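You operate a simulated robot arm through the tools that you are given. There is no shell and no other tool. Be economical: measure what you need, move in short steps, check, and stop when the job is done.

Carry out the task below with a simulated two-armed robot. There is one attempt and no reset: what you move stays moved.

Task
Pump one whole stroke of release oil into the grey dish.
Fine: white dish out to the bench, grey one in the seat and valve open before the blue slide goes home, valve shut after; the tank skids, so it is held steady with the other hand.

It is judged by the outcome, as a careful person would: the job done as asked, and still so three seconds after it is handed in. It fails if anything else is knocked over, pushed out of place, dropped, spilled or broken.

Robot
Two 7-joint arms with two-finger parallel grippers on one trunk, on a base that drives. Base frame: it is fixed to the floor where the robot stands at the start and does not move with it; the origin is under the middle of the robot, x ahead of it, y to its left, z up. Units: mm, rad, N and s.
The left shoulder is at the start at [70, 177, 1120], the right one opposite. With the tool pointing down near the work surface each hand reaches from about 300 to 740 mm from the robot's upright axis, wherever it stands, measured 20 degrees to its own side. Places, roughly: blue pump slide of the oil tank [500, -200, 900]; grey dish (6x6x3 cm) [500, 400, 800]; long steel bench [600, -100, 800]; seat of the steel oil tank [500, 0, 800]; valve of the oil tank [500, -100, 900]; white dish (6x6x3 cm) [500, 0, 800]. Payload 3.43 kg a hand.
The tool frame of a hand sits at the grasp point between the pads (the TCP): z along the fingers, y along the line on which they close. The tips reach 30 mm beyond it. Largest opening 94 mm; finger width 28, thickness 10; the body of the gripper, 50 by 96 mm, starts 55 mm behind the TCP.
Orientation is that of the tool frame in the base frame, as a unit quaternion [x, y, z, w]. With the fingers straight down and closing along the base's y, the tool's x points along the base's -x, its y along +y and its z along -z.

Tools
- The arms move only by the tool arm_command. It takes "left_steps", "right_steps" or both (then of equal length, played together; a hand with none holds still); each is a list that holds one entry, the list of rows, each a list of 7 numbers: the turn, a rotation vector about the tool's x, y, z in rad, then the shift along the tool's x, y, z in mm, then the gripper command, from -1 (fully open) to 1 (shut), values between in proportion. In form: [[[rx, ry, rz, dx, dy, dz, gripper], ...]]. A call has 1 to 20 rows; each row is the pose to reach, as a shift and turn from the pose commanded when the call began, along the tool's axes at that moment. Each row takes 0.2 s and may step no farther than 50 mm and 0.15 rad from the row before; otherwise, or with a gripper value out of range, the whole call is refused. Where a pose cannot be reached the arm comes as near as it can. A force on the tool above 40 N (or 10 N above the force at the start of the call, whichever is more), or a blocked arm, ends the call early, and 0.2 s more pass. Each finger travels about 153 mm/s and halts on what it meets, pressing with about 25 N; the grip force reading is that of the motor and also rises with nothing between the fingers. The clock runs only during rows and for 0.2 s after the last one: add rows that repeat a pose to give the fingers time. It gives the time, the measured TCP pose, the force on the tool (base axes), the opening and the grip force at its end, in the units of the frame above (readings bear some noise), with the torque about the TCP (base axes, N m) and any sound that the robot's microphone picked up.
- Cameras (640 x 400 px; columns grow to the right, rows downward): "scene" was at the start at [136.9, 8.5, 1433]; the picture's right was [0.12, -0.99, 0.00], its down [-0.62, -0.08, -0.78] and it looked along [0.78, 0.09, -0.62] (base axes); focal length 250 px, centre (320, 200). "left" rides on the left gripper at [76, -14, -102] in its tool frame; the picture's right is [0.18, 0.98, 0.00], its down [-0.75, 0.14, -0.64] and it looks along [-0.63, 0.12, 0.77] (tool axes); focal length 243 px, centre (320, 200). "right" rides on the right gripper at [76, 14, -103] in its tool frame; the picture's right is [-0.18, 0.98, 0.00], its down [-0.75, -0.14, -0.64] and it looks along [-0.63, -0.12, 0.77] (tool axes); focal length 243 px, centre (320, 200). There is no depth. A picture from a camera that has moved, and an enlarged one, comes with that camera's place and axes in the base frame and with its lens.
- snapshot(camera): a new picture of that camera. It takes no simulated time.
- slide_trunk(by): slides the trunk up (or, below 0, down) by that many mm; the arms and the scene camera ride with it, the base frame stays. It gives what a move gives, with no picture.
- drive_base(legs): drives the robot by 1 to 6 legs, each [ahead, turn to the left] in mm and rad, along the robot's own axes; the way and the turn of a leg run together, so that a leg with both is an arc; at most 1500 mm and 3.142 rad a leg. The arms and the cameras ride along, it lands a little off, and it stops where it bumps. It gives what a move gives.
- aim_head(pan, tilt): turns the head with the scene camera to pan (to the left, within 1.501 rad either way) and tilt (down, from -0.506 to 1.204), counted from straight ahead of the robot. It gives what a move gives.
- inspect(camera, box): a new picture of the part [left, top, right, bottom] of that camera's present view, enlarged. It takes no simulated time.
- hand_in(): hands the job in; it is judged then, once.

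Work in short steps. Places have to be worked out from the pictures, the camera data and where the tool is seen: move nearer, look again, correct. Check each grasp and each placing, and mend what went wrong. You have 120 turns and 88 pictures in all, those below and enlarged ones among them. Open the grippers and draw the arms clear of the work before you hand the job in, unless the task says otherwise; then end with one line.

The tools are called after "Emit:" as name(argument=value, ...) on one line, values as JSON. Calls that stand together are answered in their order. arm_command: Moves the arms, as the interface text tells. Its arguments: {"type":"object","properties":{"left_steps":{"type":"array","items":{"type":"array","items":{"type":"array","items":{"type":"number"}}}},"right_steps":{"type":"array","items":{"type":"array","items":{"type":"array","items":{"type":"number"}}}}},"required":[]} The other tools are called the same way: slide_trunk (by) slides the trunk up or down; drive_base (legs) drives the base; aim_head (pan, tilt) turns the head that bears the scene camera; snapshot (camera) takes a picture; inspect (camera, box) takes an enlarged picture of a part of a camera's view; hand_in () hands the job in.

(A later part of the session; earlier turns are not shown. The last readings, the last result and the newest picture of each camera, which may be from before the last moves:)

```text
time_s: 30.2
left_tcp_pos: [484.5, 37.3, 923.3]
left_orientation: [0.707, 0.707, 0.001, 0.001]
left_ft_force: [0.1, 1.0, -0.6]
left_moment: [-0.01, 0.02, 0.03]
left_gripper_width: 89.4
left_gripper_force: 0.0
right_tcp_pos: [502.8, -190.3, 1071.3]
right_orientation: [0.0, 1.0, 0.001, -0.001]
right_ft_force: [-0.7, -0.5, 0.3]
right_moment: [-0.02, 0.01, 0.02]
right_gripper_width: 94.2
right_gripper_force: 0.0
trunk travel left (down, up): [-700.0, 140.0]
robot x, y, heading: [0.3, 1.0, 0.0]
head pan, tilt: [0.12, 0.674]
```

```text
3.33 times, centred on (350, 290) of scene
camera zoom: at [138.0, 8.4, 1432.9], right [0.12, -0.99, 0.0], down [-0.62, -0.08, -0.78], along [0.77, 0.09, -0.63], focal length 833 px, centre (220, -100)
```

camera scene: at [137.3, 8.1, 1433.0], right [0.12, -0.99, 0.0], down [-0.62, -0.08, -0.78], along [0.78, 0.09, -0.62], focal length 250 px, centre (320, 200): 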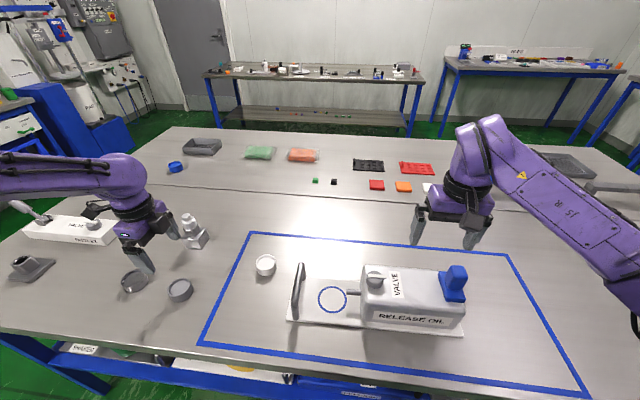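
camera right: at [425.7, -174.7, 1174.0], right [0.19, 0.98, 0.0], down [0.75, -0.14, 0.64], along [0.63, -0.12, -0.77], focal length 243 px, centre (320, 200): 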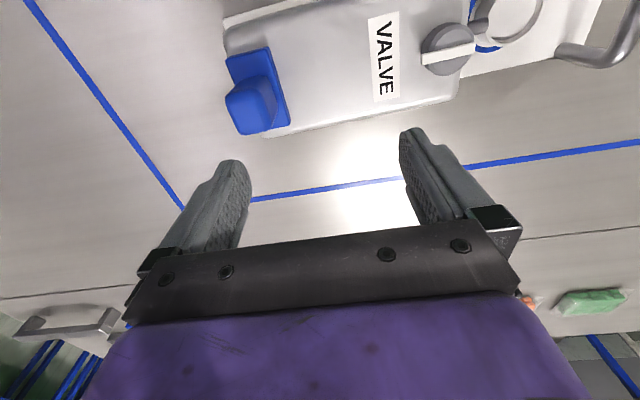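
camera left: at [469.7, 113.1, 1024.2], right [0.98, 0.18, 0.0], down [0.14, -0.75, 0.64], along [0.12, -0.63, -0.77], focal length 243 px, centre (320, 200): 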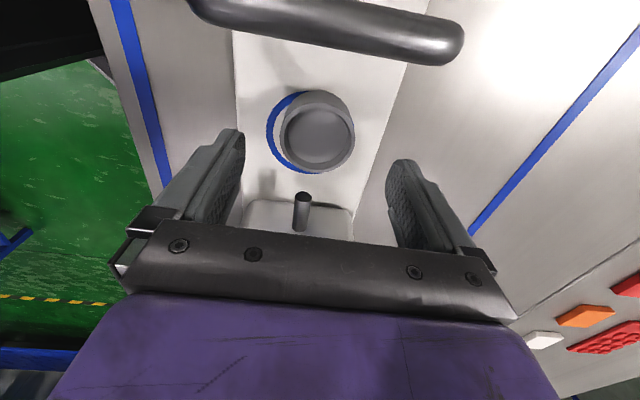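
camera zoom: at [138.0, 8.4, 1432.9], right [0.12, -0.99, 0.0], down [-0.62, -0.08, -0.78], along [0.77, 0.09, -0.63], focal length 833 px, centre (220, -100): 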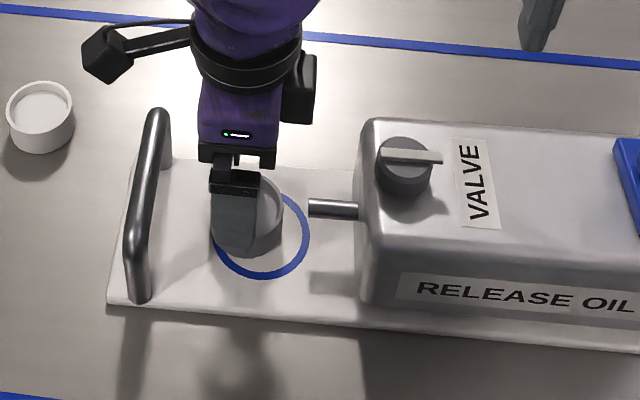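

The dish now stands flat, about 20 mm +y and 4 mm +x of the ring centre. I regrasp it there with the same height margin.

Emit:
arm_command(left_steps=[[[0, 0, 0, 0, 0, 30, -0.9], [0, 0, 0, 0, 0, 52, -0.9], [0, 0, 0, 0, 0, 59.5, -0.9], [0, 0, 0, 0, 0, 59.5, -0.4], [0, 0, 0, 0, 0, 59.5, 0.2], [0, 0, 0, 0, 0, 59.5, 0.5], [0, 0, 0, 0, 0, 59.5, 0.5]]])

Emit:
snapshot(camera="left")

```text
time_s: 31.8
left_tcp_pos: [485.4, 36.5, 864.7]
left_orientation: [0.707, 0.707, 0.001, 0.002]
left_ft_force: [1.5, -0.4, 6.4]
left_moment: [-0.06, 0.11, 0.02]
left_gripper_width: 55.0
left_gripper_force: 24.6
right_tcp_pos: [502.8, -189.0, 1072.2]
right_orientation: [0.0, 1.0, 0.0, 0.001]
right_ft_force: [0.2, 0.6, 0.8]
right_moment: [-0.02, -0.01, -0.04]
right_gripper_width: 94.2
right_gripper_force: 0.1
trunk travel left (down, up): [-700.0, 140.0]
robot x, y, heading: [1.1, -3.2, -0.003]
head pan, tilt: [0.12, 0.674]
```

```text
50 pictures are left
camera left: at [469.5, 113.3, 965.5], right [0.98, 0.18, 0.0], down [0.14, -0.75, 0.64], along [0.12, -0.63, -0.77], focal length 243 px, centre (320, 200)
```

left: 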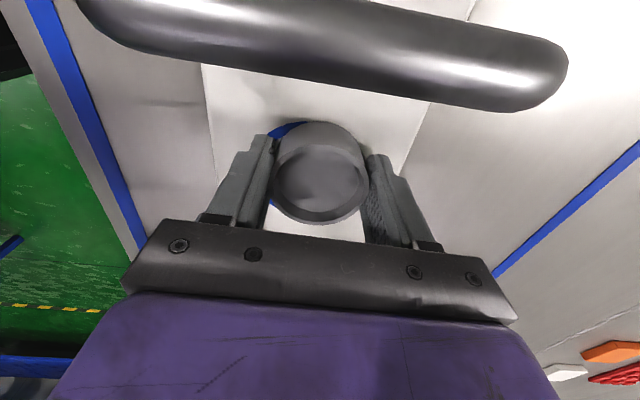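

Regrasped level. I lift 5 mm, shift -20 mm in y and -4 in x in small steps, and check the force.

Emit:
arm_command(left_steps=[[[0, 0, 0, 0, 0, -3, 0.5], [0, 0, 0, 0, 0, -5, 0.5], [0, 0, 0, -7, -2, -5, 0.5], [0, 0, 0, -14, -3.5, -5, 0.5], [0, 0, 0, -19, -4, -5, 0.5], [0, 0, 0, -19, -4, -5, 0.5]]])

Emit:
inspect(camera="scene", box=[270, 230, 430, 350])

Emit:
snapshot(camera="left")

```text
time_s: 33.2
left_tcp_pos: [480.1, 19.5, 867.6]
left_orientation: [0.707, 0.707, 0.001, 0.0]
left_ft_force: [0.1, 4.1, -0.7]
left_moment: [0.03, -0.01, 0.03]
left_gripper_width: 54.7
left_gripper_force: 24.4
right_tcp_pos: [504.0, -188.8, 1072.3]
right_orientation: [-0.001, 1.0, 0.0, 0.0]
right_ft_force: [0.6, 0.3, -0.4]
right_moment: [0.0, -0.04, 0.03]
right_gripper_width: 93.9
right_gripper_force: 0.1
trunk travel left (down, up): [-700.0, 140.0]
robot x, y, heading: [3.8, -2.7, -0.001]
head pan, tilt: [0.12, 0.674]
```

```text
3.33 times, centred on (350, 290) of scene
camera zoom: at [136.9, 9.3, 1433.0], right [0.12, -0.99, 0.0], down [-0.62, -0.08, -0.78], along [0.78, 0.09, -0.62], focal length 833 px, centre (220, -100)
```

zoom: 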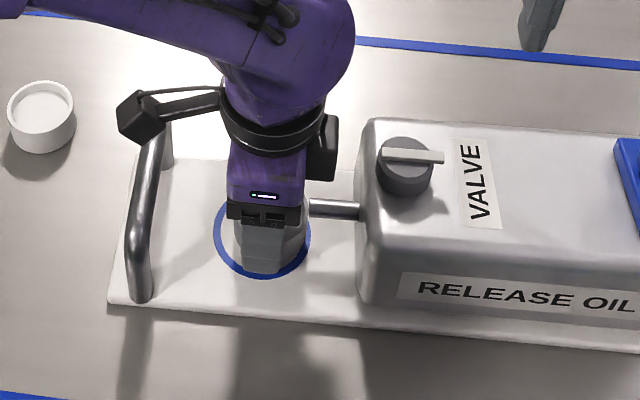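

```text
48 pictures are left
camera left: at [464.7, 95.2, 970.0], right [0.98, 0.18, 0.0], down [0.14, -0.75, 0.64], along [0.12, -0.63, -0.77], focal length 243 px, centre (320, 200)
```

left: 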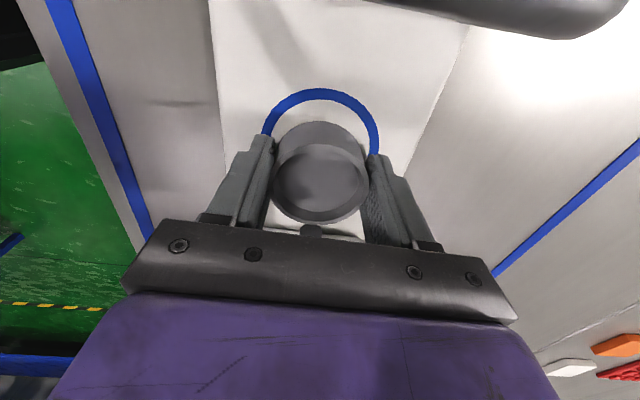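

A +4 N y-force shows the dish touching the spout tip; relative to the ring the dish is about 7 mm too far toward -y. I shift it back 7 mm and lower onto the plate.

Emit:
arm_command(left_steps=[[[0, 0, 0, 3.5, 0, 0, 0.5], [0, 0, 0, 7, 0, 0, 0.5], [0, 0, 0, 7, 0, 2, 0.5], [0, 0, 0, 7, 0, 4, 0.5], [0, 0, 0, 7, 0, 5.5, 0.5], [0, 0, 0, 7, 0, 5.5, 0.5]]])

Emit:
snapshot(camera="left")

```text
time_s: 34.6
left_tcp_pos: [480.5, 26.4, 863.6]
left_orientation: [0.707, 0.707, 0.002, 0.002]
left_ft_force: [0.9, 0.2, 9.4]
left_moment: [-0.14, 0.21, -0.01]
left_gripper_width: 54.7
left_gripper_force: 25.3
right_tcp_pos: [503.6, -189.9, 1071.9]
right_orientation: [0.001, 1.0, 0.0, 0.0]
right_ft_force: [0.3, 0.3, 1.1]
right_moment: [0.02, 0.01, -0.02]
right_gripper_width: 93.9
right_gripper_force: 0.1
trunk travel left (down, up): [-700.0, 140.0]
robot x, y, heading: [0.4, 2.2, 0.003]
head pan, tilt: [0.12, 0.674]
```

```text
47 pictures are left
camera left: at [464.6, 102.0, 965.7], right [0.98, 0.18, 0.0], down [0.14, -0.75, 0.64], along [0.12, -0.63, -0.77], focal length 243 px, centre (320, 200)
```

left: 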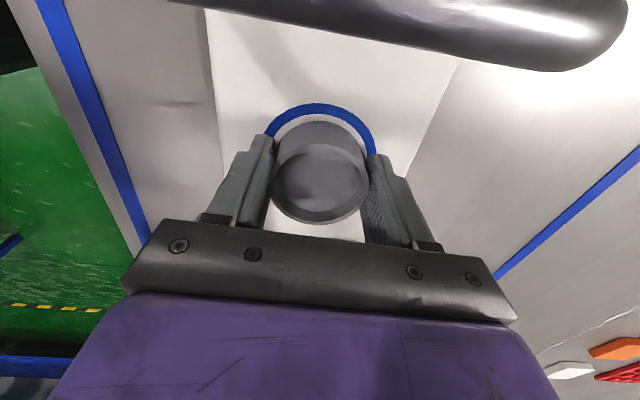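

The dish is seated and centred in the ring. I ease off, release, and rise.

Emit:
arm_command(left_steps=[[[0, 0, 0, 0, 0, -1, 0.5], [0, 0, 0, 0, 0, -1, 0.2], [0, 0, 0, 0, 0, -1, -0.3], [0, 0, 0, 0, 0, -1, -0.9], [0, 0, 0, 0, 0, -1, -0.9], [0, 0, 0, 0, 0, -25, -0.9], [0, 0, 0, 0, 0, -65, -0.9], [0, 0, 0, 10, 0, -105, -0.9], [0, 0, 0, 40, 0, -130, -0.9], [0, 0, 0, 80, 0, -140, -0.9], [0, 0, 0, 80, 0, -140, -0.9]]])

Emit:
snapshot(camera="left")

Emit:
inspect(camera="scene", box=[280, 240, 480, 350])

```text
time_s: 37.0
left_tcp_pos: [479.6, 105.0, 1001.5]
left_orientation: [0.707, 0.708, 0.001, 0.002]
left_ft_force: [0.1, -1.0, 0.1]
left_moment: [0.03, -0.01, -0.03]
left_gripper_width: 89.5
left_gripper_force: 0.1
right_tcp_pos: [503.9, -190.7, 1071.9]
right_orientation: [0.0, 1.0, 0.001, -0.001]
right_ft_force: [0.7, -0.9, -0.7]
right_moment: [0.02, 0.01, -0.01]
right_gripper_width: 93.9
right_gripper_force: 0.1
trunk travel left (down, up): [-700.0, 140.0]
robot x, y, heading: [-0.2, 1.7, 0.003]
head pan, tilt: [0.12, 0.674]
```

```text
46 pictures are left
camera left: at [463.5, 180.5, 1103.9], right [0.98, 0.18, 0.0], down [0.14, -0.75, 0.64], along [0.12, -0.63, -0.77], focal length 243 px, centre (320, 200)
```

left: 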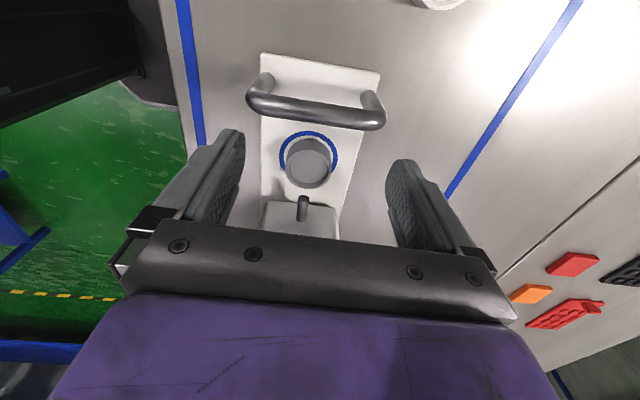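

```text
3.20 times, centred on (380, 295) of scene
camera zoom: at [137.3, 7.2, 1433.0], right [0.12, -0.99, 0.0], down [-0.62, -0.07, -0.78], along [0.78, 0.1, -0.62], focal length 800 px, centre (128, -104)
```

zoom: 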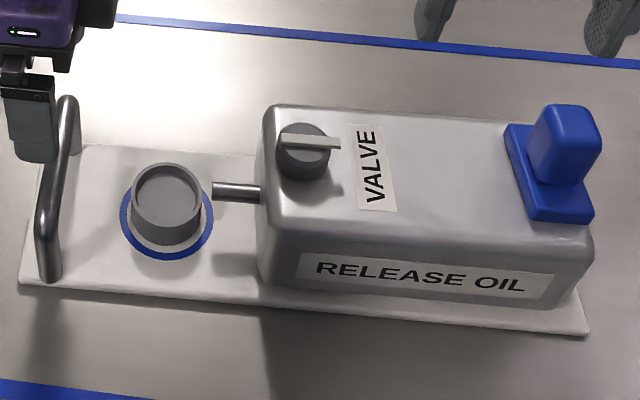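

The grey dish is properly seated. The handle bar runs along x at y about 101, z about 882, so I turn the left gripper back to close along y above it.

Emit:
arm_command(left_steps=[[[0, 0, -0.143, 0, 0, 0, -0.8], [0, 0, -0.286, 0, 0, 0, -0.6], [0, 0, -0.429, -1, -1, 0, -0.4], [0, 0, -0.571, -1, -1, 0, -0.28], [0, 0, -0.714, -2, -2, 0, -0.28], [0, 0, -0.857, -2, -2, 0, -0.28], [0, 0, -1.0, -3, -3, 10, -0.28], [0, 0, -1.143, -3, -3, 20, -0.28], [0, 0, -1.286, -4, -3, 30, -0.28], [0, 0, -1.428, -4, -3, 40, -0.28], [0, 0, -1.5708, -4, -3, 60, -0.28], [0, 0, -1.5708, -4, -3, 60, -0.28]]])

Emit:
snapshot(camera="left")

Emit:
inspect(camera="scene", box=[230, 220, 390, 340])

```text
time_s: 39.6
left_tcp_pos: [477.3, 101.6, 943.2]
left_orientation: [-0.001, 1.0, 0.0, 0.002]
left_ft_force: [0.1, -0.4, 0.9]
left_moment: [0.01, 0.02, 0.01]
left_gripper_width: 60.1
left_gripper_force: 0.1
right_tcp_pos: [503.4, -189.0, 1073.4]
right_orientation: [0.0, 1.0, 0.0, 0.001]
right_ft_force: [-0.1, 1.0, 0.2]
right_moment: [-0.01, 0.01, 0.02]
right_gripper_width: 94.1
right_gripper_force: 0.0
trunk travel left (down, up): [-700.0, 140.0]
robot x, y, heading: [-0.7, 1.1, 0.002]
head pan, tilt: [0.12, 0.674]
```

```text
44 pictures are left
camera left: at [399.0, 87.1, 1044.4], right [-0.19, 0.98, 0.0], down [0.75, 0.14, 0.64], along [0.63, 0.12, -0.76], focal length 243 px, centre (320, 200)
```

left: 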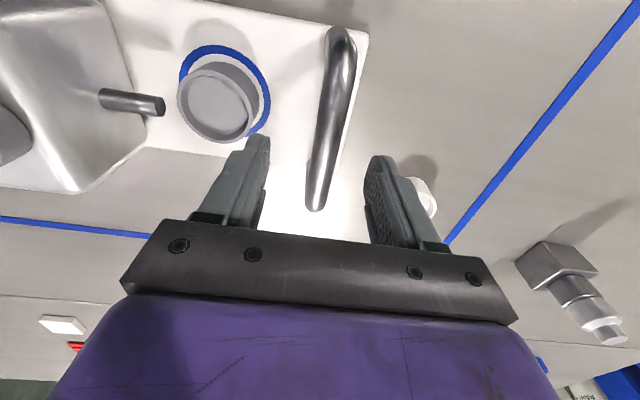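

```text
3.33 times, centred on (310, 280) of scene
camera zoom: at [136.6, 8.6, 1433.1], right [0.12, -0.99, 0.0], down [-0.62, -0.08, -0.78], along [0.78, 0.09, -0.62], focal length 833 px, centre (353, -67)
```

zoom: 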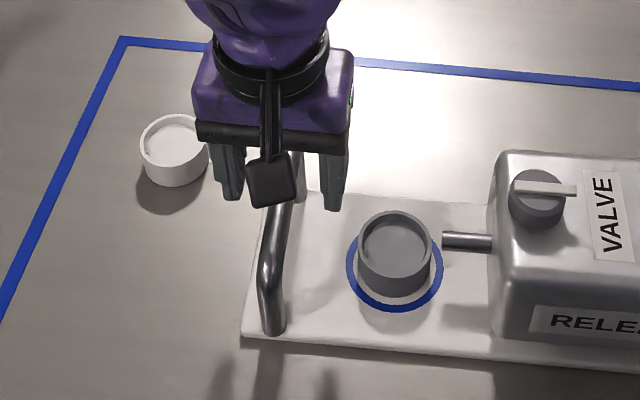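

The bar lies between the fingers. I lower to z 881 and close on it.

Emit:
arm_command(left_steps=[[[0, 0, 0, 0, 0, 25, -0.28], [0, 0, 0, 0, 0, 45, -0.28], [0, 0, 0, 0, 0, 55, -0.28], [0, 0, 0, 0, 0, 62, -0.28], [0, 0, 0, 0, 0, 62, -0.28]]])

Emit:
inspect(camera="scene", box=[230, 220, 390, 340])

Emit:
snapshot(camera="left")

```text
time_s: 40.8
left_tcp_pos: [476.4, 101.2, 881.0]
left_orientation: [0.0, 1.0, -0.001, 0.002]
left_ft_force: [0.3, 0.5, -0.6]
left_moment: [-0.01, 0.01, 0.0]
left_gripper_width: 60.0
left_gripper_force: 0.1
right_tcp_pos: [502.9, -190.4, 1071.7]
right_orientation: [0.0, 1.0, 0.0, 0.0]
right_ft_force: [0.1, -0.2, -0.2]
right_moment: [0.02, -0.03, 0.03]
right_gripper_width: 93.9
right_gripper_force: 0.0
trunk travel left (down, up): [-700.0, 140.0]
robot x, y, heading: [-1.4, 2.8, -0.002]
head pan, tilt: [0.12, 0.674]
```

```text
3.33 times, centred on (310, 280) of scene
camera zoom: at [136.7, 8.5, 1433.1], right [0.12, -0.99, 0.0], down [-0.62, -0.08, -0.78], along [0.78, 0.09, -0.62], focal length 833 px, centre (353, -67)
```

zoom: 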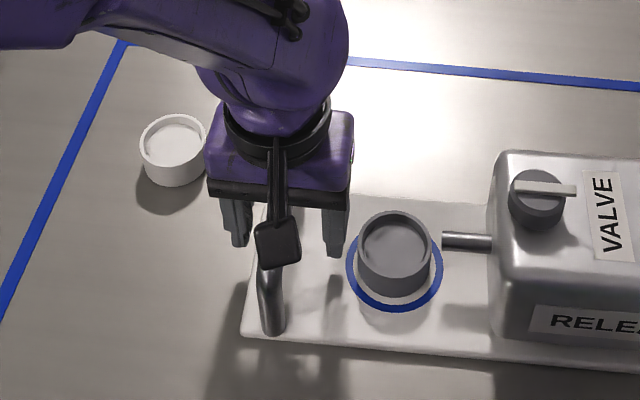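

```text
41 pictures are left
camera left: at [400.1, 87.0, 982.3], right [-0.18, 0.98, 0.0], down [0.75, 0.14, 0.64], along [0.63, 0.12, -0.76], focal length 243 px, centre (320, 200)
```

left: 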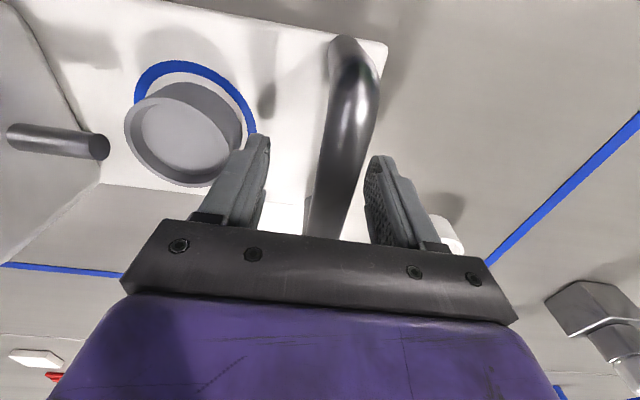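

The bar sits about 4 mm toward +y of the finger centre, so I shift and close gently.

Emit:
arm_command(left_steps=[[[0, 0, 0, 0, 4, 0, -0.28], [0, 0, 0, 0, 4, 0, 0.1], [0, 0, 0, 0, 4, 0, 0.35], [0, 0, 0, 0, 4, 0, 0.5], [0, 0, 0, 0, 4, 0, 0.8], [0, 0, 0, 0, 4, 0, 0.8]]])

Emit:
snapshot(camera="scene")

```text
time_s: 42.2
left_tcp_pos: [476.3, 106.0, 880.6]
left_orientation: [-0.001, 1.0, -0.001, 0.002]
left_ft_force: [1.1, -0.9, -0.2]
left_moment: [0.03, -0.04, 0.63]
left_gripper_width: 22.5
left_gripper_force: 25.5
right_tcp_pos: [502.1, -190.2, 1072.2]
right_orientation: [-0.001, 1.0, 0.0, 0.0]
right_ft_force: [-0.3, -0.4, -0.1]
right_moment: [0.02, 0.02, -0.03]
right_gripper_width: 94.1
right_gripper_force: 0.1
trunk travel left (down, up): [-700.0, 140.0]
robot x, y, heading: [4.0, 0.3, 0.002]
head pan, tilt: [0.12, 0.674]
```

```text
40 pictures are left
camera scene: at [137.0, 8.3, 1433.0], right [0.12, -0.99, 0.0], down [-0.62, -0.08, -0.78], along [0.78, 0.09, -0.62], focal length 250 px, centre (320, 200)
```

scene: 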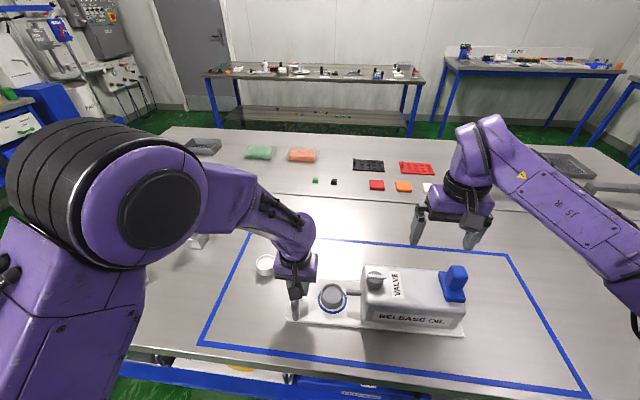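

The handle is held. Now I bring the right hand above the valve with its fingers turned to close along x.

Emit:
arm_command(right_steps=[[[0, 0, -0.143, 0, 9, 5, -1], [0, 0, -0.286, 0, 18, 10, -1], [0, 0, -0.429, -1, 27, 15, -1], [0, 0, -0.571, -1, 36, 20, -1], [0, 0, -0.714, -1, 45, 25, -1], [0, 0, -0.857, -2, 54, 30, -1], [0, 0, -1.0, -2, 63, 35, -1], [0, 0, -1.143, -2, 72, 40, -1], [0, 0, -1.286, -3, 80, 45, -1], [0, 0, -1.428, -3, 86, 50, -1], [0, 0, -1.5708, -3, 90, 52, -1], [0, 0, -1.5708, -3, 90, 52, -1]]])

Emit:
snapshot(camera="right")

```text
time_s: 44.8
left_tcp_pos: [477.5, 106.8, 880.6]
left_orientation: [-0.001, 1.0, 0.0, 0.001]
left_ft_force: [0.5, -1.4, 0.5]
left_moment: [0.03, 0.01, 0.59]
left_gripper_width: 22.5
left_gripper_force: 24.9
right_tcp_pos: [505.5, -99.3, 1019.9]
right_orientation: [0.707, -0.707, 0.0, 0.0]
right_ft_force: [0.4, 0.0, 0.0]
right_moment: [-0.01, 0.01, 0.0]
right_gripper_width: 93.8
right_gripper_force: 0.0
trunk travel left (down, up): [-700.0, 140.0]
robot x, y, heading: [1.8, 1.7, 0.003]
head pan, tilt: [0.12, 0.674]
```

```text
39 pictures are left
camera right: at [490.2, -175.3, 1121.1], right [-0.98, 0.18, 0.0], down [0.14, 0.75, 0.64], along [0.12, 0.63, -0.77], focal length 243 px, centre (320, 200)
```

right: 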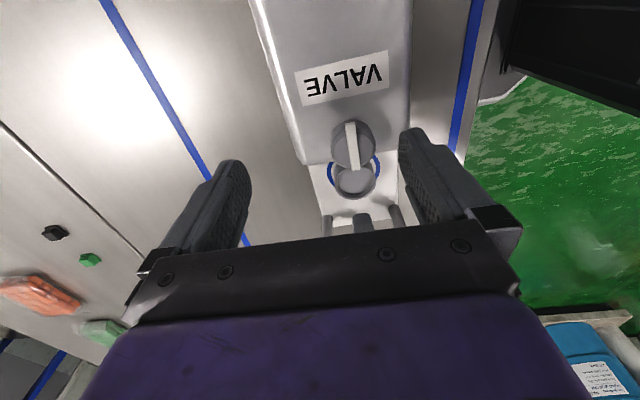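

Emit:
inspect(camera="right", box=[270, 40, 430, 240])

Emit:
inspect(camera="scene", box=[350, 250, 490, 345])

```text
2.00 times, centred on (350, 140) of right
camera zoom: at [490.2, -175.3, 1121.1], right [-0.98, 0.18, 0.0], down [0.14, 0.75, 0.64], along [0.12, 0.63, -0.77], focal length 485 px, centre (260, 320)
```

zoom: 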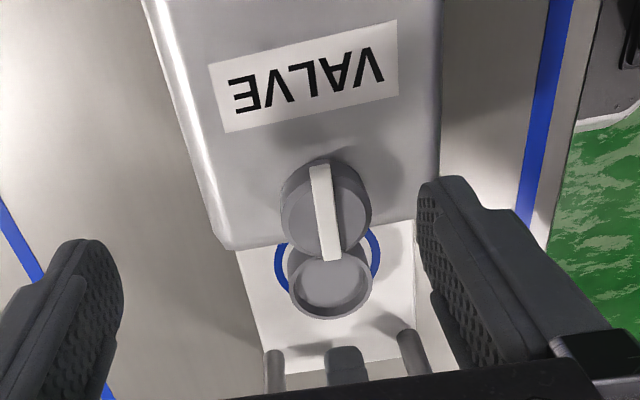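

```text
4.21 times, centred on (420, 298) of scene
camera zoom: at [137.0, 8.4, 1433.0], right [0.12, -0.99, 0.0], down [-0.62, -0.08, -0.78], along [0.78, 0.09, -0.62], focal length 1052 px, centre (-101, -210)
```

zoom: 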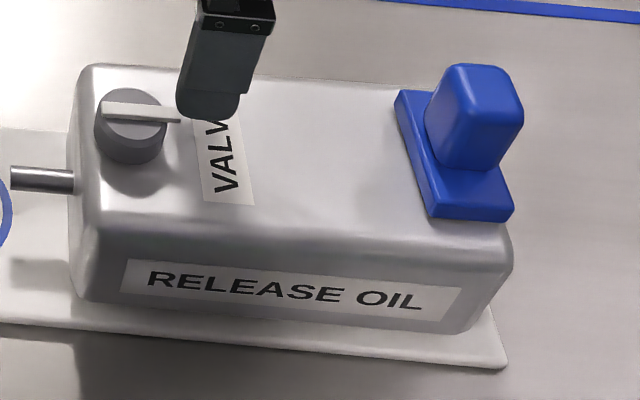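

Combining views, the valve bar is at about (481, -82, z 947) and the slide block's top at about (475, -236, z 1000). I centre the right hand over the valve with a narrow opening and look again before descending.

Emit:
arm_command(right_steps=[[[0, 0, 0, -8, 12, 5, -0.6], [0, 0, 0, -17, 24, 15, 0], [0, 0, 0, -17, 24, 30, 0.4], [0, 0, 0, -17, 24, 30, 0.45], [0, 0, 0, -17, 24, 30, 0.45]]])

Emit:
inspect(camera="right", box=[200, 60, 440, 240])

Emit:
inspect(camera="scene", box=[310, 230, 470, 330])

```text
time_s: 46.0
left_tcp_pos: [476.3, 105.0, 882.2]
left_orientation: [0.0, 1.0, 0.0, 0.002]
left_ft_force: [-0.6, -0.3, 0.1]
left_moment: [0.04, 0.05, 0.56]
left_gripper_width: 22.6
left_gripper_force: 24.7
right_tcp_pos: [483.5, -82.5, 989.9]
right_orientation: [0.707, -0.707, 0.0, 0.0]
right_ft_force: [-0.4, 0.3, 0.3]
right_moment: [0.01, 0.0, 0.01]
right_gripper_width: 25.8
right_gripper_force: 0.2
trunk travel left (down, up): [-700.0, 140.0]
robot x, y, heading: [-3.6, -1.0, -0.001]
head pan, tilt: [0.12, 0.674]
```

```text
2.22 times, centred on (320, 150) of right
camera zoom: at [466.1, -158.0, 1091.9], right [-0.98, 0.18, 0.0], down [0.14, 0.75, 0.64], along [0.12, 0.63, -0.77], focal length 539 px, centre (320, 311)
```

zoom: 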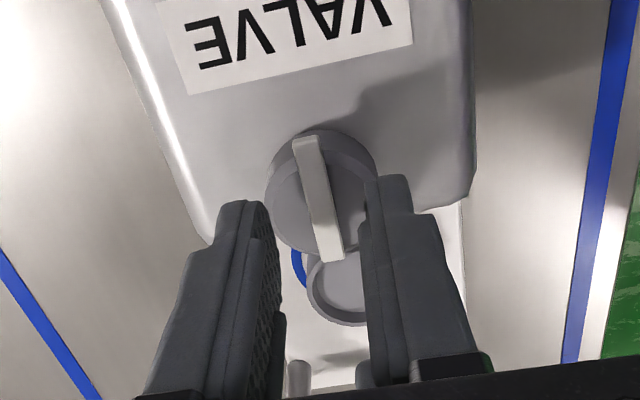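

```text
4.00 times, centred on (390, 280) of scene
camera zoom: at [137.0, 8.4, 1433.0], right [0.12, -0.99, 0.0], down [-0.62, -0.08, -0.78], along [0.78, 0.09, -0.62], focal length 1000 px, centre (40, -120)
```

zoom: 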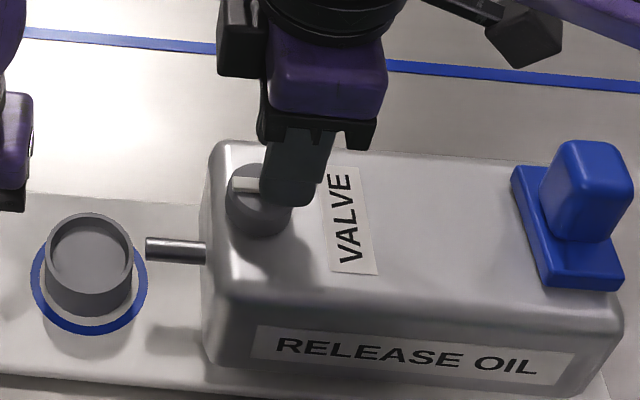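

The bar is centred between the fingers and parallel to y. I lower slowly to find the knob top with the tips.

Emit:
arm_command(right_steps=[[[0, 0, 0, 0, 1, 8, 0.45], [0, 0, 0, 0, 1, 13, 0.45], [0, 0, 0, 0, 1, 15, 0.45], [0, 0, 0, 0, 1, 17, 0.45], [0, 0, 0, 0, 1, 19, 0.45], [0, 0, 0, 0, 1, 19, 0.45]]])

Emit:
inspect(camera="right", box=[200, 60, 440, 240])

```text
time_s: 47.4
left_tcp_pos: [476.5, 105.6, 881.8]
left_orientation: [0.0, 1.0, 0.0, 0.002]
left_ft_force: [4.5, 0.3, 0.2]
left_moment: [0.03, 0.03, 0.56]
left_gripper_width: 22.7
left_gripper_force: 24.9
right_tcp_pos: [481.7, -83.5, 972.4]
right_orientation: [-0.706, 0.708, 0.0, 0.001]
right_ft_force: [-1.7, -3.2, 13.2]
right_moment: [-0.02, 0.17, 0.02]
right_gripper_width: 26.0
right_gripper_force: 0.3
trunk travel left (down, up): [-700.0, 140.0]
robot x, y, heading: [3.0, -2.3, 0.001]
head pan, tilt: [0.12, 0.674]
```

```text
2.22 times, centred on (320, 150) of right
camera zoom: at [465.4, -158.1, 1073.5], right [-0.98, 0.18, 0.0], down [0.14, 0.75, 0.64], along [0.12, 0.63, -0.77], focal length 539 px, centre (320, 311)
```

zoom: 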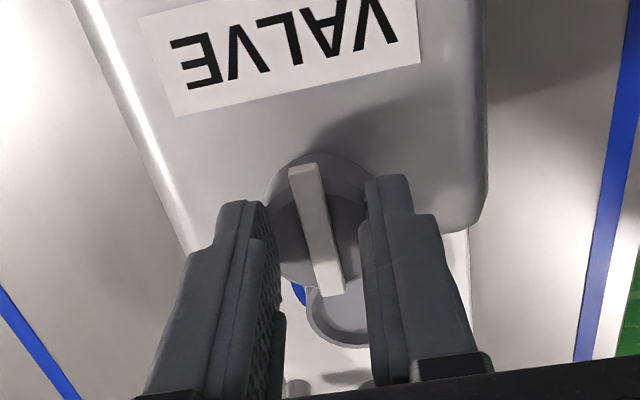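

The tips rest on the knob top. I lift 2.5 mm and close on the bar.

Emit:
arm_command(right_steps=[[[0, 0, 0, 0, 0, -2.5, 0.45], [0, 0, 0, 0, 0, -2.5, 0.7], [0, 0, 0, 0, 0, -2.5, 1], [0, 0, 0, 0, 0, -2.5, 1], [0, 0, 0, 0, 0, -2.5, 1]]])

Emit:
inspect(camera="right", box=[200, 60, 440, 240])

```text
time_s: 48.6
left_tcp_pos: [477.5, 105.0, 880.4]
left_orientation: [0.0, 1.0, 0.001, 0.002]
left_ft_force: [0.6, -0.8, 1.3]
left_moment: [0.03, 0.0, 0.57]
left_gripper_width: 22.7
left_gripper_force: 24.6
right_tcp_pos: [481.5, -82.9, 974.4]
right_orientation: [0.707, -0.707, 0.0, 0.0]
right_ft_force: [-0.4, -0.1, -0.1]
right_moment: [-0.05, 0.01, 0.0]
right_gripper_width: 0.0
right_gripper_force: 24.6
trunk travel left (down, up): [-700.0, 140.0]
robot x, y, heading: [1.2, 2.2, -0.008]
head pan, tilt: [0.12, 0.674]
```

```text
2.22 times, centred on (320, 150) of right
camera zoom: at [465.3, -158.2, 1075.3], right [-0.98, 0.18, 0.0], down [0.14, 0.75, 0.64], along [0.12, 0.63, -0.77], focal length 539 px, centre (320, 311)
```

zoom: 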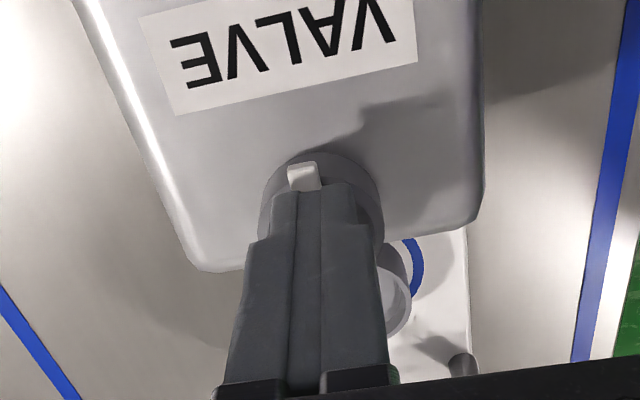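

The fingers closed above the bar, so it stands too low to pinch. I will grip the round knob body instead: rise, open to 60 mm, and lower around it.

Emit:
arm_command(right_steps=[[[0, 0, 0, 0, 0, -8, 1], [0, 0, 0, 0, 0, -8, 0.4], [0, 0, 0, 0, 0, -8, -0.2], [0, 0, 0, 0, 0, -8, -0.28], [0, 0, 0, 0, 0, 2, -0.28], [0, 0, 0, 0, 0, 8, -0.28], [0, 0, 0, 0, 0, 12, -0.28], [0, 0, 0, 0, 0, 14, -0.28], [0, 0, 0, 0, 0, 14, -0.28]]])

Emit:
inspect(camera="right", box=[200, 60, 440, 240])

```text
time_s: 50.6
left_tcp_pos: [476.7, 105.2, 881.7]
left_orientation: [0.0, 1.0, 0.001, 0.002]
left_ft_force: [0.0, 0.5, 0.0]
left_moment: [-0.02, 0.01, 0.54]
left_gripper_width: 22.7
left_gripper_force: 25.0
right_tcp_pos: [480.5, -82.5, 959.6]
right_orientation: [-0.707, 0.708, 0.001, 0.0]
right_ft_force: [0.5, -0.2, 0.1]
right_moment: [-0.02, 0.02, 0.0]
right_gripper_width: 60.3
right_gripper_force: 0.0
trunk travel left (down, up): [-700.0, 140.0]
robot x, y, heading: [1.5, -1.2, -0.002]
head pan, tilt: [0.12, 0.674]
```

```text
2.22 times, centred on (320, 150) of right
camera zoom: at [465.0, -157.4, 1061.4], right [-0.98, 0.18, 0.0], down [0.14, 0.75, 0.64], along [0.12, 0.63, -0.77], focal length 539 px, centre (320, 311)
```

zoom: 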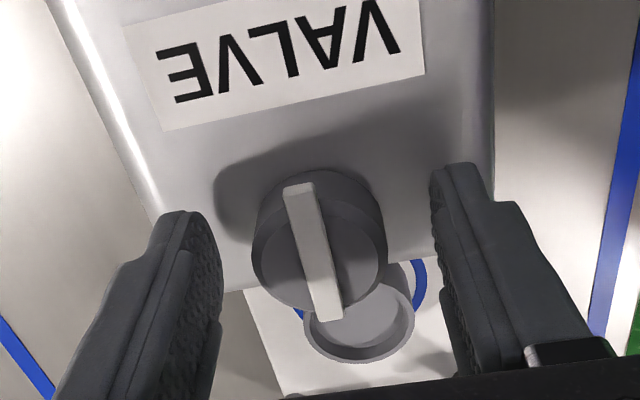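

The knob is centred between the fingers. I close on it and try a small counter-clockwise turn (0.3 rad), watching the torque.

Emit:
arm_command(right_steps=[[[0, 0, 0, 0, 0, 0, 0.2], [0, 0, 0, 0, 0, 0, 0.6], [0, 0, 0, 0, 0, 0, 0.8], [0, 0, 0, 0, 0, 0, 0.8], [0, 0, -0.1, 0, 0, 0, 0.8], [0, 0, -0.2, 0, 0, 0, 0.8], [0, 0, -0.3, 0, 0, 0, 0.8], [0, 0, -0.3, 0, 0, 0, 0.8]]])

Emit:
inspect(camera="right", box=[200, 60, 440, 240])

Emit:
inspect(camera="scene", box=[280, 220, 480, 345])

```text
time_s: 52.4
left_tcp_pos: [477.4, 104.2, 881.3]
left_orientation: [0.0, 1.0, -0.001, 0.001]
left_ft_force: [-2.1, -7.5, 6.2]
left_moment: [0.11, 0.17, 0.22]
left_gripper_width: 22.2
left_gripper_force: 24.8
right_tcp_pos: [480.6, -82.1, 959.3]
right_orientation: [0.805, -0.593, -0.001, 0.0]
right_ft_force: [2.5, 9.8, 0.0]
right_moment: [-0.04, -0.39, -0.03]
right_gripper_width: 37.5
right_gripper_force: 24.8
trunk travel left (down, up): [-700.0, 140.0]
robot x, y, heading: [-3.0, 3.8, 0.001]
head pan, tilt: [0.12, 0.674]
```

```text
2.22 times, centred on (320, 150) of right
camera zoom: at [488.4, -158.4, 1061.5], right [-0.99, -0.12, 0.0], down [-0.09, 0.76, 0.64], along [-0.08, 0.64, -0.77], focal length 539 px, centre (320, 311)
```

zoom: 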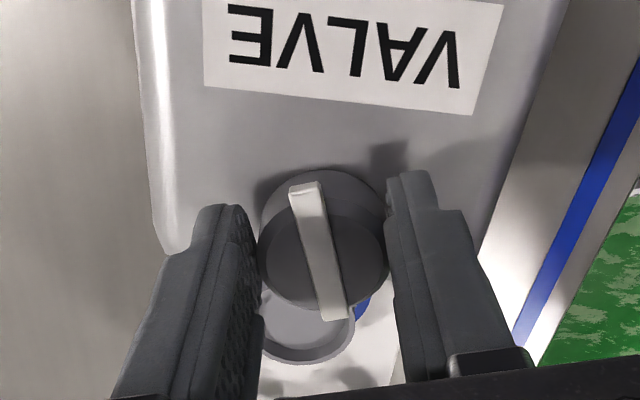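

```text
3.20 times, centred on (380, 282) of scene
camera zoom: at [137.3, 8.8, 1433.0], right [0.12, -0.99, 0.0], down [-0.62, -0.08, -0.78], along [0.78, 0.09, -0.62], focal length 800 px, centre (128, -64)
```

zoom: 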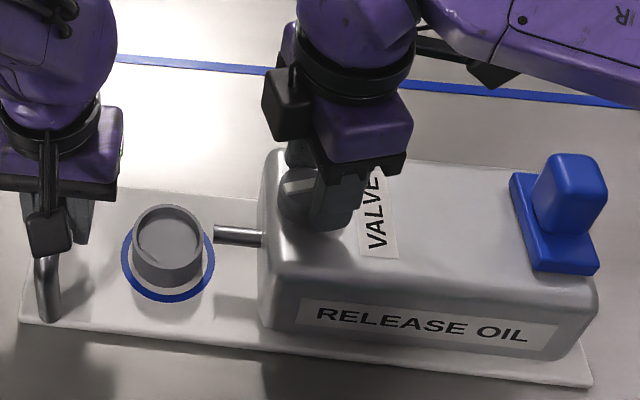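

The knob turns freely with the hand. I continue counter-clockwise to a quarter turn in total, easing the slight y tension.

Emit:
arm_command(right_steps=[[[0, 0, -0.13, -1, 0, 0, 0.8], [0, 0, -0.26, -1.4, -0.4, 0, 0.8], [0, 0, -0.39, -1.4, -0.4, 0, 0.8], [0, 0, -0.52, -1.4, -0.4, 0, 0.8], [0, 0, -0.65, -1.4, -0.4, 0, 0.8], [0, 0, -0.65, -1.4, -0.4, 0, 0.8]]])

Emit:
inspect(camera="right", box=[200, 60, 440, 240])

```text
time_s: 53.8
left_tcp_pos: [477.6, 105.0, 881.6]
left_orientation: [0.0, 1.0, -0.002, 0.001]
left_ft_force: [-6.2, -23.6, 7.3]
left_moment: [0.39, 0.13, -0.43]
left_gripper_width: 22.3
left_gripper_force: 24.9
right_tcp_pos: [481.8, -79.4, 960.4]
right_orientation: [0.953, -0.303, 0.0, -0.001]
right_ft_force: [9.2, 25.9, -0.7]
right_moment: [0.65, -0.1, -0.17]
right_gripper_width: 37.4
right_gripper_force: 25.1
trunk travel left (down, up): [-700.0, 140.0]
robot x, y, heading: [0.8, -2.4, 0.0]
head pan, tilt: [0.12, 0.674]
```

```text
2.22 times, centred on (320, 150) of right
camera zoom: at [533.8, -135.0, 1061.6], right [-0.72, -0.7, 0.0], down [-0.53, 0.55, 0.64], along [-0.45, 0.46, -0.77], focal length 539 px, centre (320, 311)
```

zoom: 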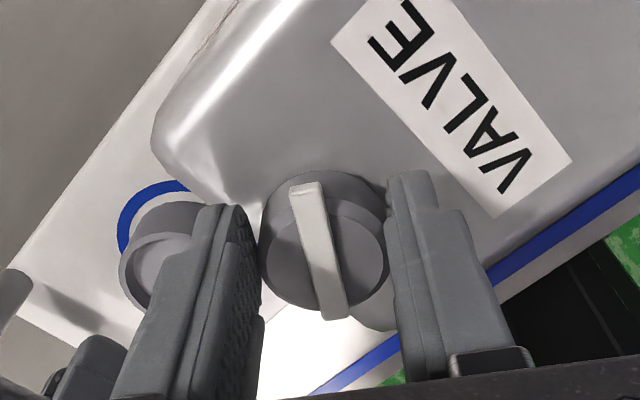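

The valve is turned about 55°, but a y tension of 25 N has built up between the hands. I relieve it by shifting the right hand +4 mm in y before turning on.

Emit:
arm_command(right_steps=[[[0, 0, 0, -0.6, -2, 0, 0.8], [0, 0, 0, -1.1, -4.1, 0, 0.8], [0, 0, 0, -1.1, -4.1, 0, 0.8]]])

```text
time_s: 54.6
left_tcp_pos: [476.8, 107.4, 880.7]
left_orientation: [-0.001, 1.0, 0.0, 0.0]
left_ft_force: [3.3, 0.2, 0.7]
left_moment: [0.01, -0.08, -0.26]
left_gripper_width: 22.2
left_gripper_force: 25.2
right_tcp_pos: [481.0, -78.0, 961.3]
right_orientation: [0.952, -0.307, 0.0, 0.0]
right_ft_force: [-5.1, -5.0, 11.6]
right_moment: [0.02, 0.3, 0.03]
right_gripper_width: 37.5
right_gripper_force: 24.6
trunk travel left (down, up): [-700.0, 140.0]
robot x, y, heading: [-2.1, -2.4, 0.001]
head pan, tilt: [0.12, 0.674]
```

The tension is gone. I continue turning 0.62 rad more.

Emit:
arm_command(right_steps=[[[0, 0, -0.12, 0, 0, 0, 0.8], [0, 0, -0.24, 0, 0, 0, 0.8], [0, 0, -0.36, 0, 0, 0, 0.8], [0, 0, -0.36, 0, 0, 0, 0.8]]])

```text
time_s: 55.6
left_tcp_pos: [477.7, 106.0, 881.6]
left_orientation: [0.001, 1.0, -0.001, 0.001]
left_ft_force: [-2.5, 1.3, -0.8]
left_moment: [-0.02, -0.06, -0.24]
left_gripper_width: 22.2
left_gripper_force: 25.3
right_tcp_pos: [483.2, -75.5, 959.8]
right_orientation: [0.992, -0.129, 0.0, 0.0]
right_ft_force: [0.7, 1.9, 8.8]
right_moment: [0.26, 0.21, -0.02]
right_gripper_width: 37.6
right_gripper_force: 25.1
trunk travel left (down, up): [-700.0, 140.0]
robot x, y, heading: [-0.4, -4.0, -0.004]
head pan, tilt: [0.12, 0.674]
```

Forces are low, so I finish the last 0.26 rad of the quarter turn and look.

Emit:
arm_command(right_steps=[[[0, 0, -0.13, 0, 0, 0, 0.8], [0, 0, -0.26, 0, 0, 0, 0.8], [0, 0, -0.26, 0, 0, 0, 0.8]]])

Emit:
inspect(camera="right", box=[160, 40, 480, 240])

```text
time_s: 56.4
left_tcp_pos: [476.6, 105.5, 881.9]
left_orientation: [0.0, 1.0, -0.001, 0.002]
left_ft_force: [-6.8, -18.9, -0.4]
left_moment: [0.3, -0.01, -0.35]
left_gripper_width: 22.2
left_gripper_force: 24.8
right_tcp_pos: [483.2, -75.3, 959.7]
right_orientation: [1.0, 0.002, 0.0, 0.0]
right_ft_force: [9.4, 23.1, 6.3]
right_moment: [0.5, -0.05, -0.45]
right_gripper_width: 37.7
right_gripper_force: 25.1
trunk travel left (down, up): [-700.0, 140.0]
robot x, y, heading: [1.7, -0.2, 0.003]
head pan, tilt: [0.12, 0.674]
```

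```text
2.00 times, centred on (320, 140) of right
camera zoom: at [557.4, -88.6, 1061.3], right [-0.18, -0.98, 0.0], down [-0.75, 0.14, 0.64], along [-0.63, 0.12, -0.77], focal length 485 px, centre (320, 320)
```

zoom: 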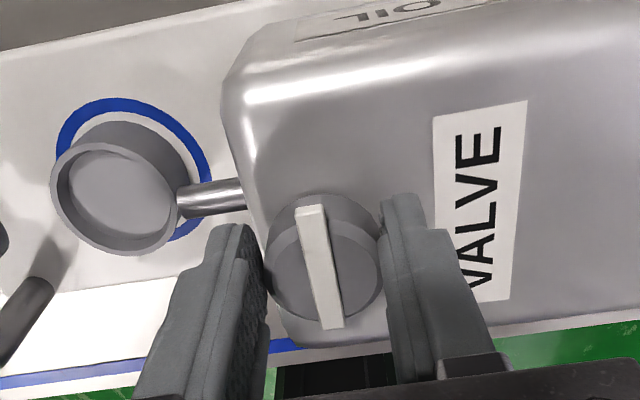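

The valve bar now points across the tank, a quarter turn, and a stop torque of 0.45 N m shows it has reached the end. I relieve the tension, open, and rise.

Emit:
arm_command(right_steps=[[[0, 0, 0, 0.5, -2, 0, 0.8], [0, 0, 0, 1, -3.5, 0, 0.8], [0, 0, 0, 1, -3.5, 0, 0.8], [0, 0, 0, 1, -3.5, 0, 0.2], [0, 0, 0, 1, -3.5, 0, -0.28], [0, 0, 0, 1, -3.5, 0, -0.28], [0, 0, 0, 1, -3.5, -25, -0.28], [0, 0, 0, 1, -3.5, -65, -0.28], [0, 0, 0, 1, -3.5, -110, -0.28]]])

Emit:
inspect(camera="scene", box=[280, 220, 480, 345])

Emit:
snapshot(camera="right")

```text
time_s: 58.4
left_tcp_pos: [475.9, 106.4, 881.0]
left_orientation: [0.001, 1.0, -0.002, 0.002]
left_ft_force: [-2.1, 3.7, 0.4]
left_moment: [-0.17, -0.43, -0.16]
left_gripper_width: 22.3
left_gripper_force: 24.5
right_tcp_pos: [482.6, -71.0, 1072.1]
right_orientation: [1.0, 0.001, 0.0, 0.0]
right_ft_force: [0.1, -0.3, -0.3]
right_moment: [0.02, 0.01, 0.05]
right_gripper_width: 60.1
right_gripper_force: 0.0
trunk travel left (down, up): [-700.0, 140.0]
robot x, y, heading: [-1.1, 2.4, -0.001]
head pan, tilt: [0.12, 0.674]
```

```text
3.20 times, centred on (380, 282) of scene
camera zoom: at [136.2, 9.7, 1433.0], right [0.12, -0.99, 0.0], down [-0.62, -0.08, -0.78], along [0.78, 0.09, -0.62], focal length 800 px, centre (128, -64)
```

zoom: 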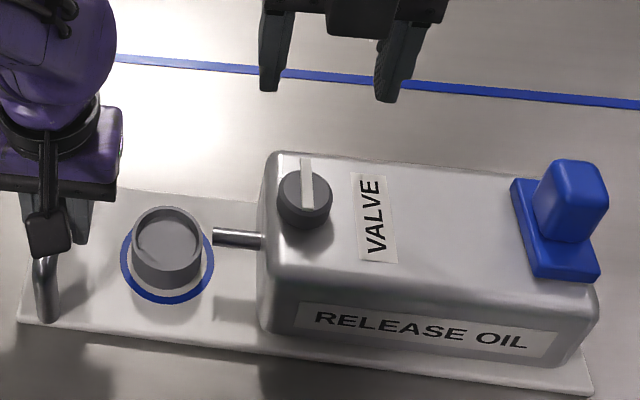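

```text
26 pictures are left
camera right: at [558.1, -85.6, 1173.0], right [-0.18, -0.98, 0.0], down [-0.75, 0.14, 0.64], along [-0.63, 0.12, -0.77], focal length 243 px, centre (320, 200)
```

right: 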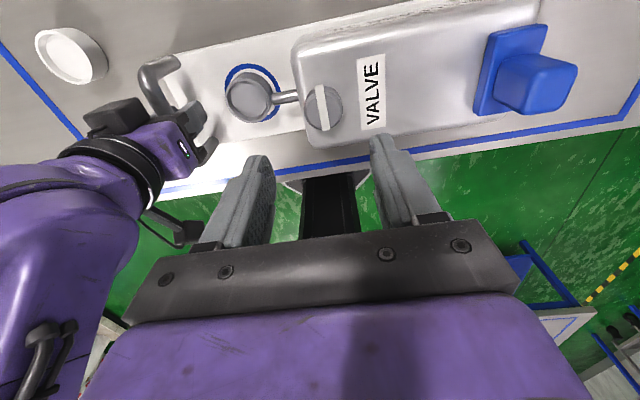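

The valve is open and the dish undisturbed. I move the right hand above the blue block with its fingers open along y.

Emit:
arm_command(right_steps=[[[0, 0, 0, -1, 40, 0, -0.5], [0, 0, 0, -2, 85, 0, -1], [0, 0, 0, -4, 130, 0, -1], [0, 0, 0, -5, 169, 0, -1], [0, 0, 0, -5, 169, 0, -1]]])

Emit:
inspect(camera="right", box=[160, 0, 480, 200])

Emit:
inspect(camera="scene", box=[340, 200, 500, 340])

```text
time_s: 59.6
left_tcp_pos: [476.6, 104.8, 881.2]
left_orientation: [0.0, 1.0, -0.001, 0.002]
left_ft_force: [-1.8, -2.0, -0.2]
left_moment: [-0.12, 0.02, -0.18]
left_gripper_width: 22.3
left_gripper_force: 25.0
right_tcp_pos: [477.8, -242.2, 1069.8]
right_orientation: [1.0, 0.0, 0.0, 0.001]
right_ft_force: [-0.1, 0.5, -0.4]
right_moment: [-0.03, -0.02, -0.02]
right_gripper_width: 94.1
right_gripper_force: 0.1
trunk travel left (down, up): [-700.0, 140.0]
robot x, y, heading: [-1.5, 1.6, -0.002]
head pan, tilt: [0.12, 0.674]
```

```text
2.00 times, centred on (320, 100) of right
camera zoom: at [552.8, -256.1, 1171.6], right [-0.18, -0.98, 0.0], down [-0.75, 0.14, 0.64], along [-0.63, 0.12, -0.77], focal length 485 px, centre (320, 400)
```

zoom: 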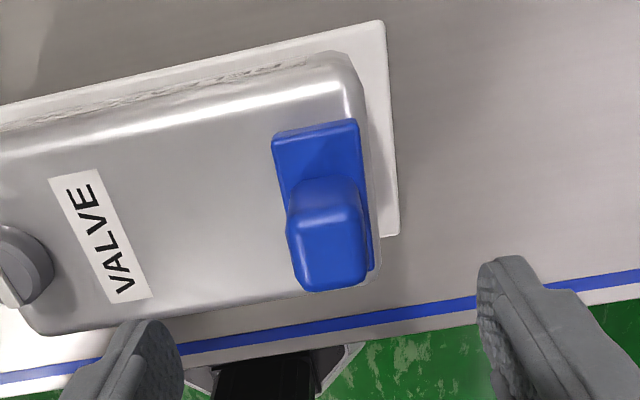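

```text
2.86 times, centred on (420, 270) of scene
camera zoom: at [136.7, 8.6, 1433.1], right [0.12, -0.99, 0.0], down [-0.62, -0.08, -0.78], along [0.78, 0.09, -0.62], focal length 714 px, centre (34, 0)
```

zoom: 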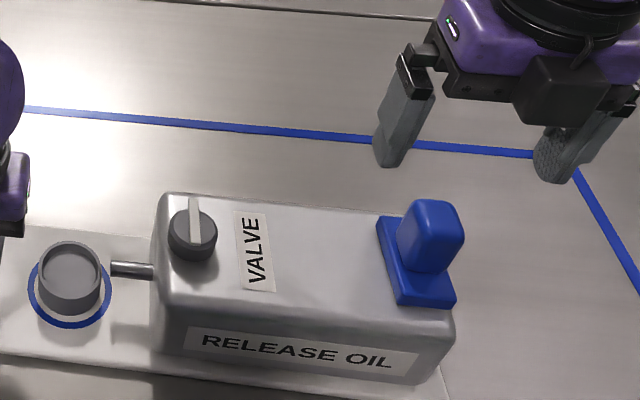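

The block's top centre is at about (474, -245, 980), roughly 30 mm wide in y. I lower around it so the tips stop near z 948, and close.

Emit:
arm_command(right_steps=[[[0, 0, 0, -3, 3, 40, -1], [0, 0, 0, -3, 3, 70, -0.7], [0, 0, 0, -3, 3, 84, -0.5], [0, 0, 0, -3, 3, 91, -0.5], [0, 0, 0, -3, 3, 91, 0], [0, 0, 0, -3, 3, 91, 0.3], [0, 0, 0, -3, 3, 91, 0.7], [0, 0, 0, -3, 3, 91, 0.7]]])

Emit:
inspect(camera="scene", box=[300, 200, 500, 340])

```text
time_s: 61.4
left_tcp_pos: [478.1, 104.3, 881.1]
left_orientation: [0.0, 1.0, -0.001, 0.002]
left_ft_force: [-2.2, -11.0, 0.4]
left_moment: [0.16, 0.14, -0.25]
left_gripper_width: 22.2
left_gripper_force: 25.0
right_tcp_pos: [475.4, -246.0, 980.0]
right_orientation: [1.0, 0.0, -0.001, 0.001]
right_ft_force: [0.9, 9.5, 1.3]
right_moment: [-0.05, -0.35, -0.19]
right_gripper_width: 35.9
right_gripper_force: 24.4
trunk travel left (down, up): [-700.0, 140.0]
robot x, y, heading: [-1.2, 2.8, -0.001]
head pan, tilt: [0.12, 0.674]
```

```text
2.86 times, centred on (400, 270) of scene
camera zoom: at [137.0, 8.1, 1433.0], right [0.12, -0.99, 0.0], down [-0.62, -0.08, -0.78], along [0.78, 0.09, -0.62], focal length 714 px, centre (91, 0)
```

zoom: 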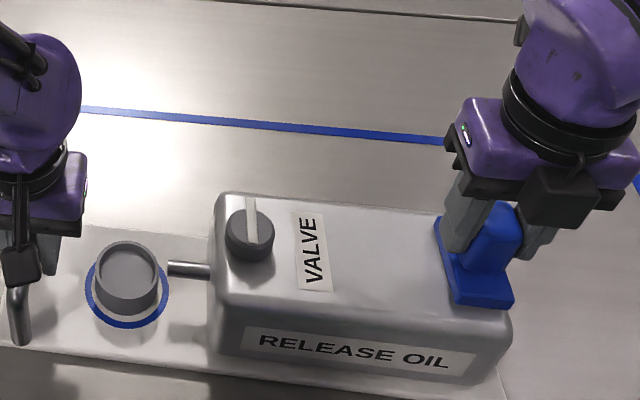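

The block is gripped (36 mm). I push it 12 mm toward +y, along the tank toward the valve, and watch the forces on both hands.

Emit:
arm_command(right_steps=[[[0, 0, 0, 0, -4, 0, 0.7], [0, 0, 0, 0.2, -8, 0, 0.7], [0, 0, 0, 0.4, -12, 0, 0.7], [0, 0, 0, 0.4, -12, 0, 0.7]]])

Emit:
inspect(camera="scene", box=[300, 200, 500, 340])

```text
time_s: 62.4
left_tcp_pos: [476.1, 106.6, 880.6]
left_orientation: [0.0, 1.0, 0.0, 0.003]
left_ft_force: [-0.7, 3.8, -0.7]
left_moment: [-0.02, 0.32, -0.04]
left_gripper_width: 22.4
left_gripper_force: 24.9
right_tcp_pos: [475.3, -232.2, 979.9]
right_orientation: [1.0, 0.001, 0.001, 0.001]
right_ft_force: [-2.2, -1.1, 11.2]
right_moment: [0.07, 0.15, -0.25]
right_gripper_width: 36.2
right_gripper_force: 25.0
trunk travel left (down, up): [-700.0, 140.0]
robot x, y, heading: [-0.3, -2.0, 0.004]
head pan, tilt: [0.12, 0.674]
```

```text
2.86 times, centred on (400, 270) of scene
camera zoom: at [135.7, 10.3, 1433.2], right [0.12, -0.99, 0.0], down [-0.62, -0.08, -0.78], along [0.78, 0.09, -0.62], focal length 714 px, centre (91, 0)
```

zoom: 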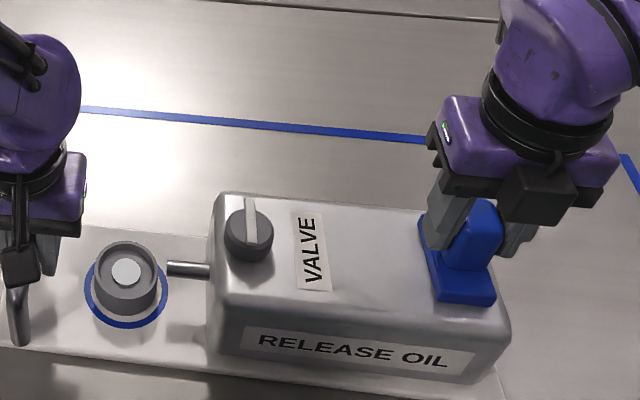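

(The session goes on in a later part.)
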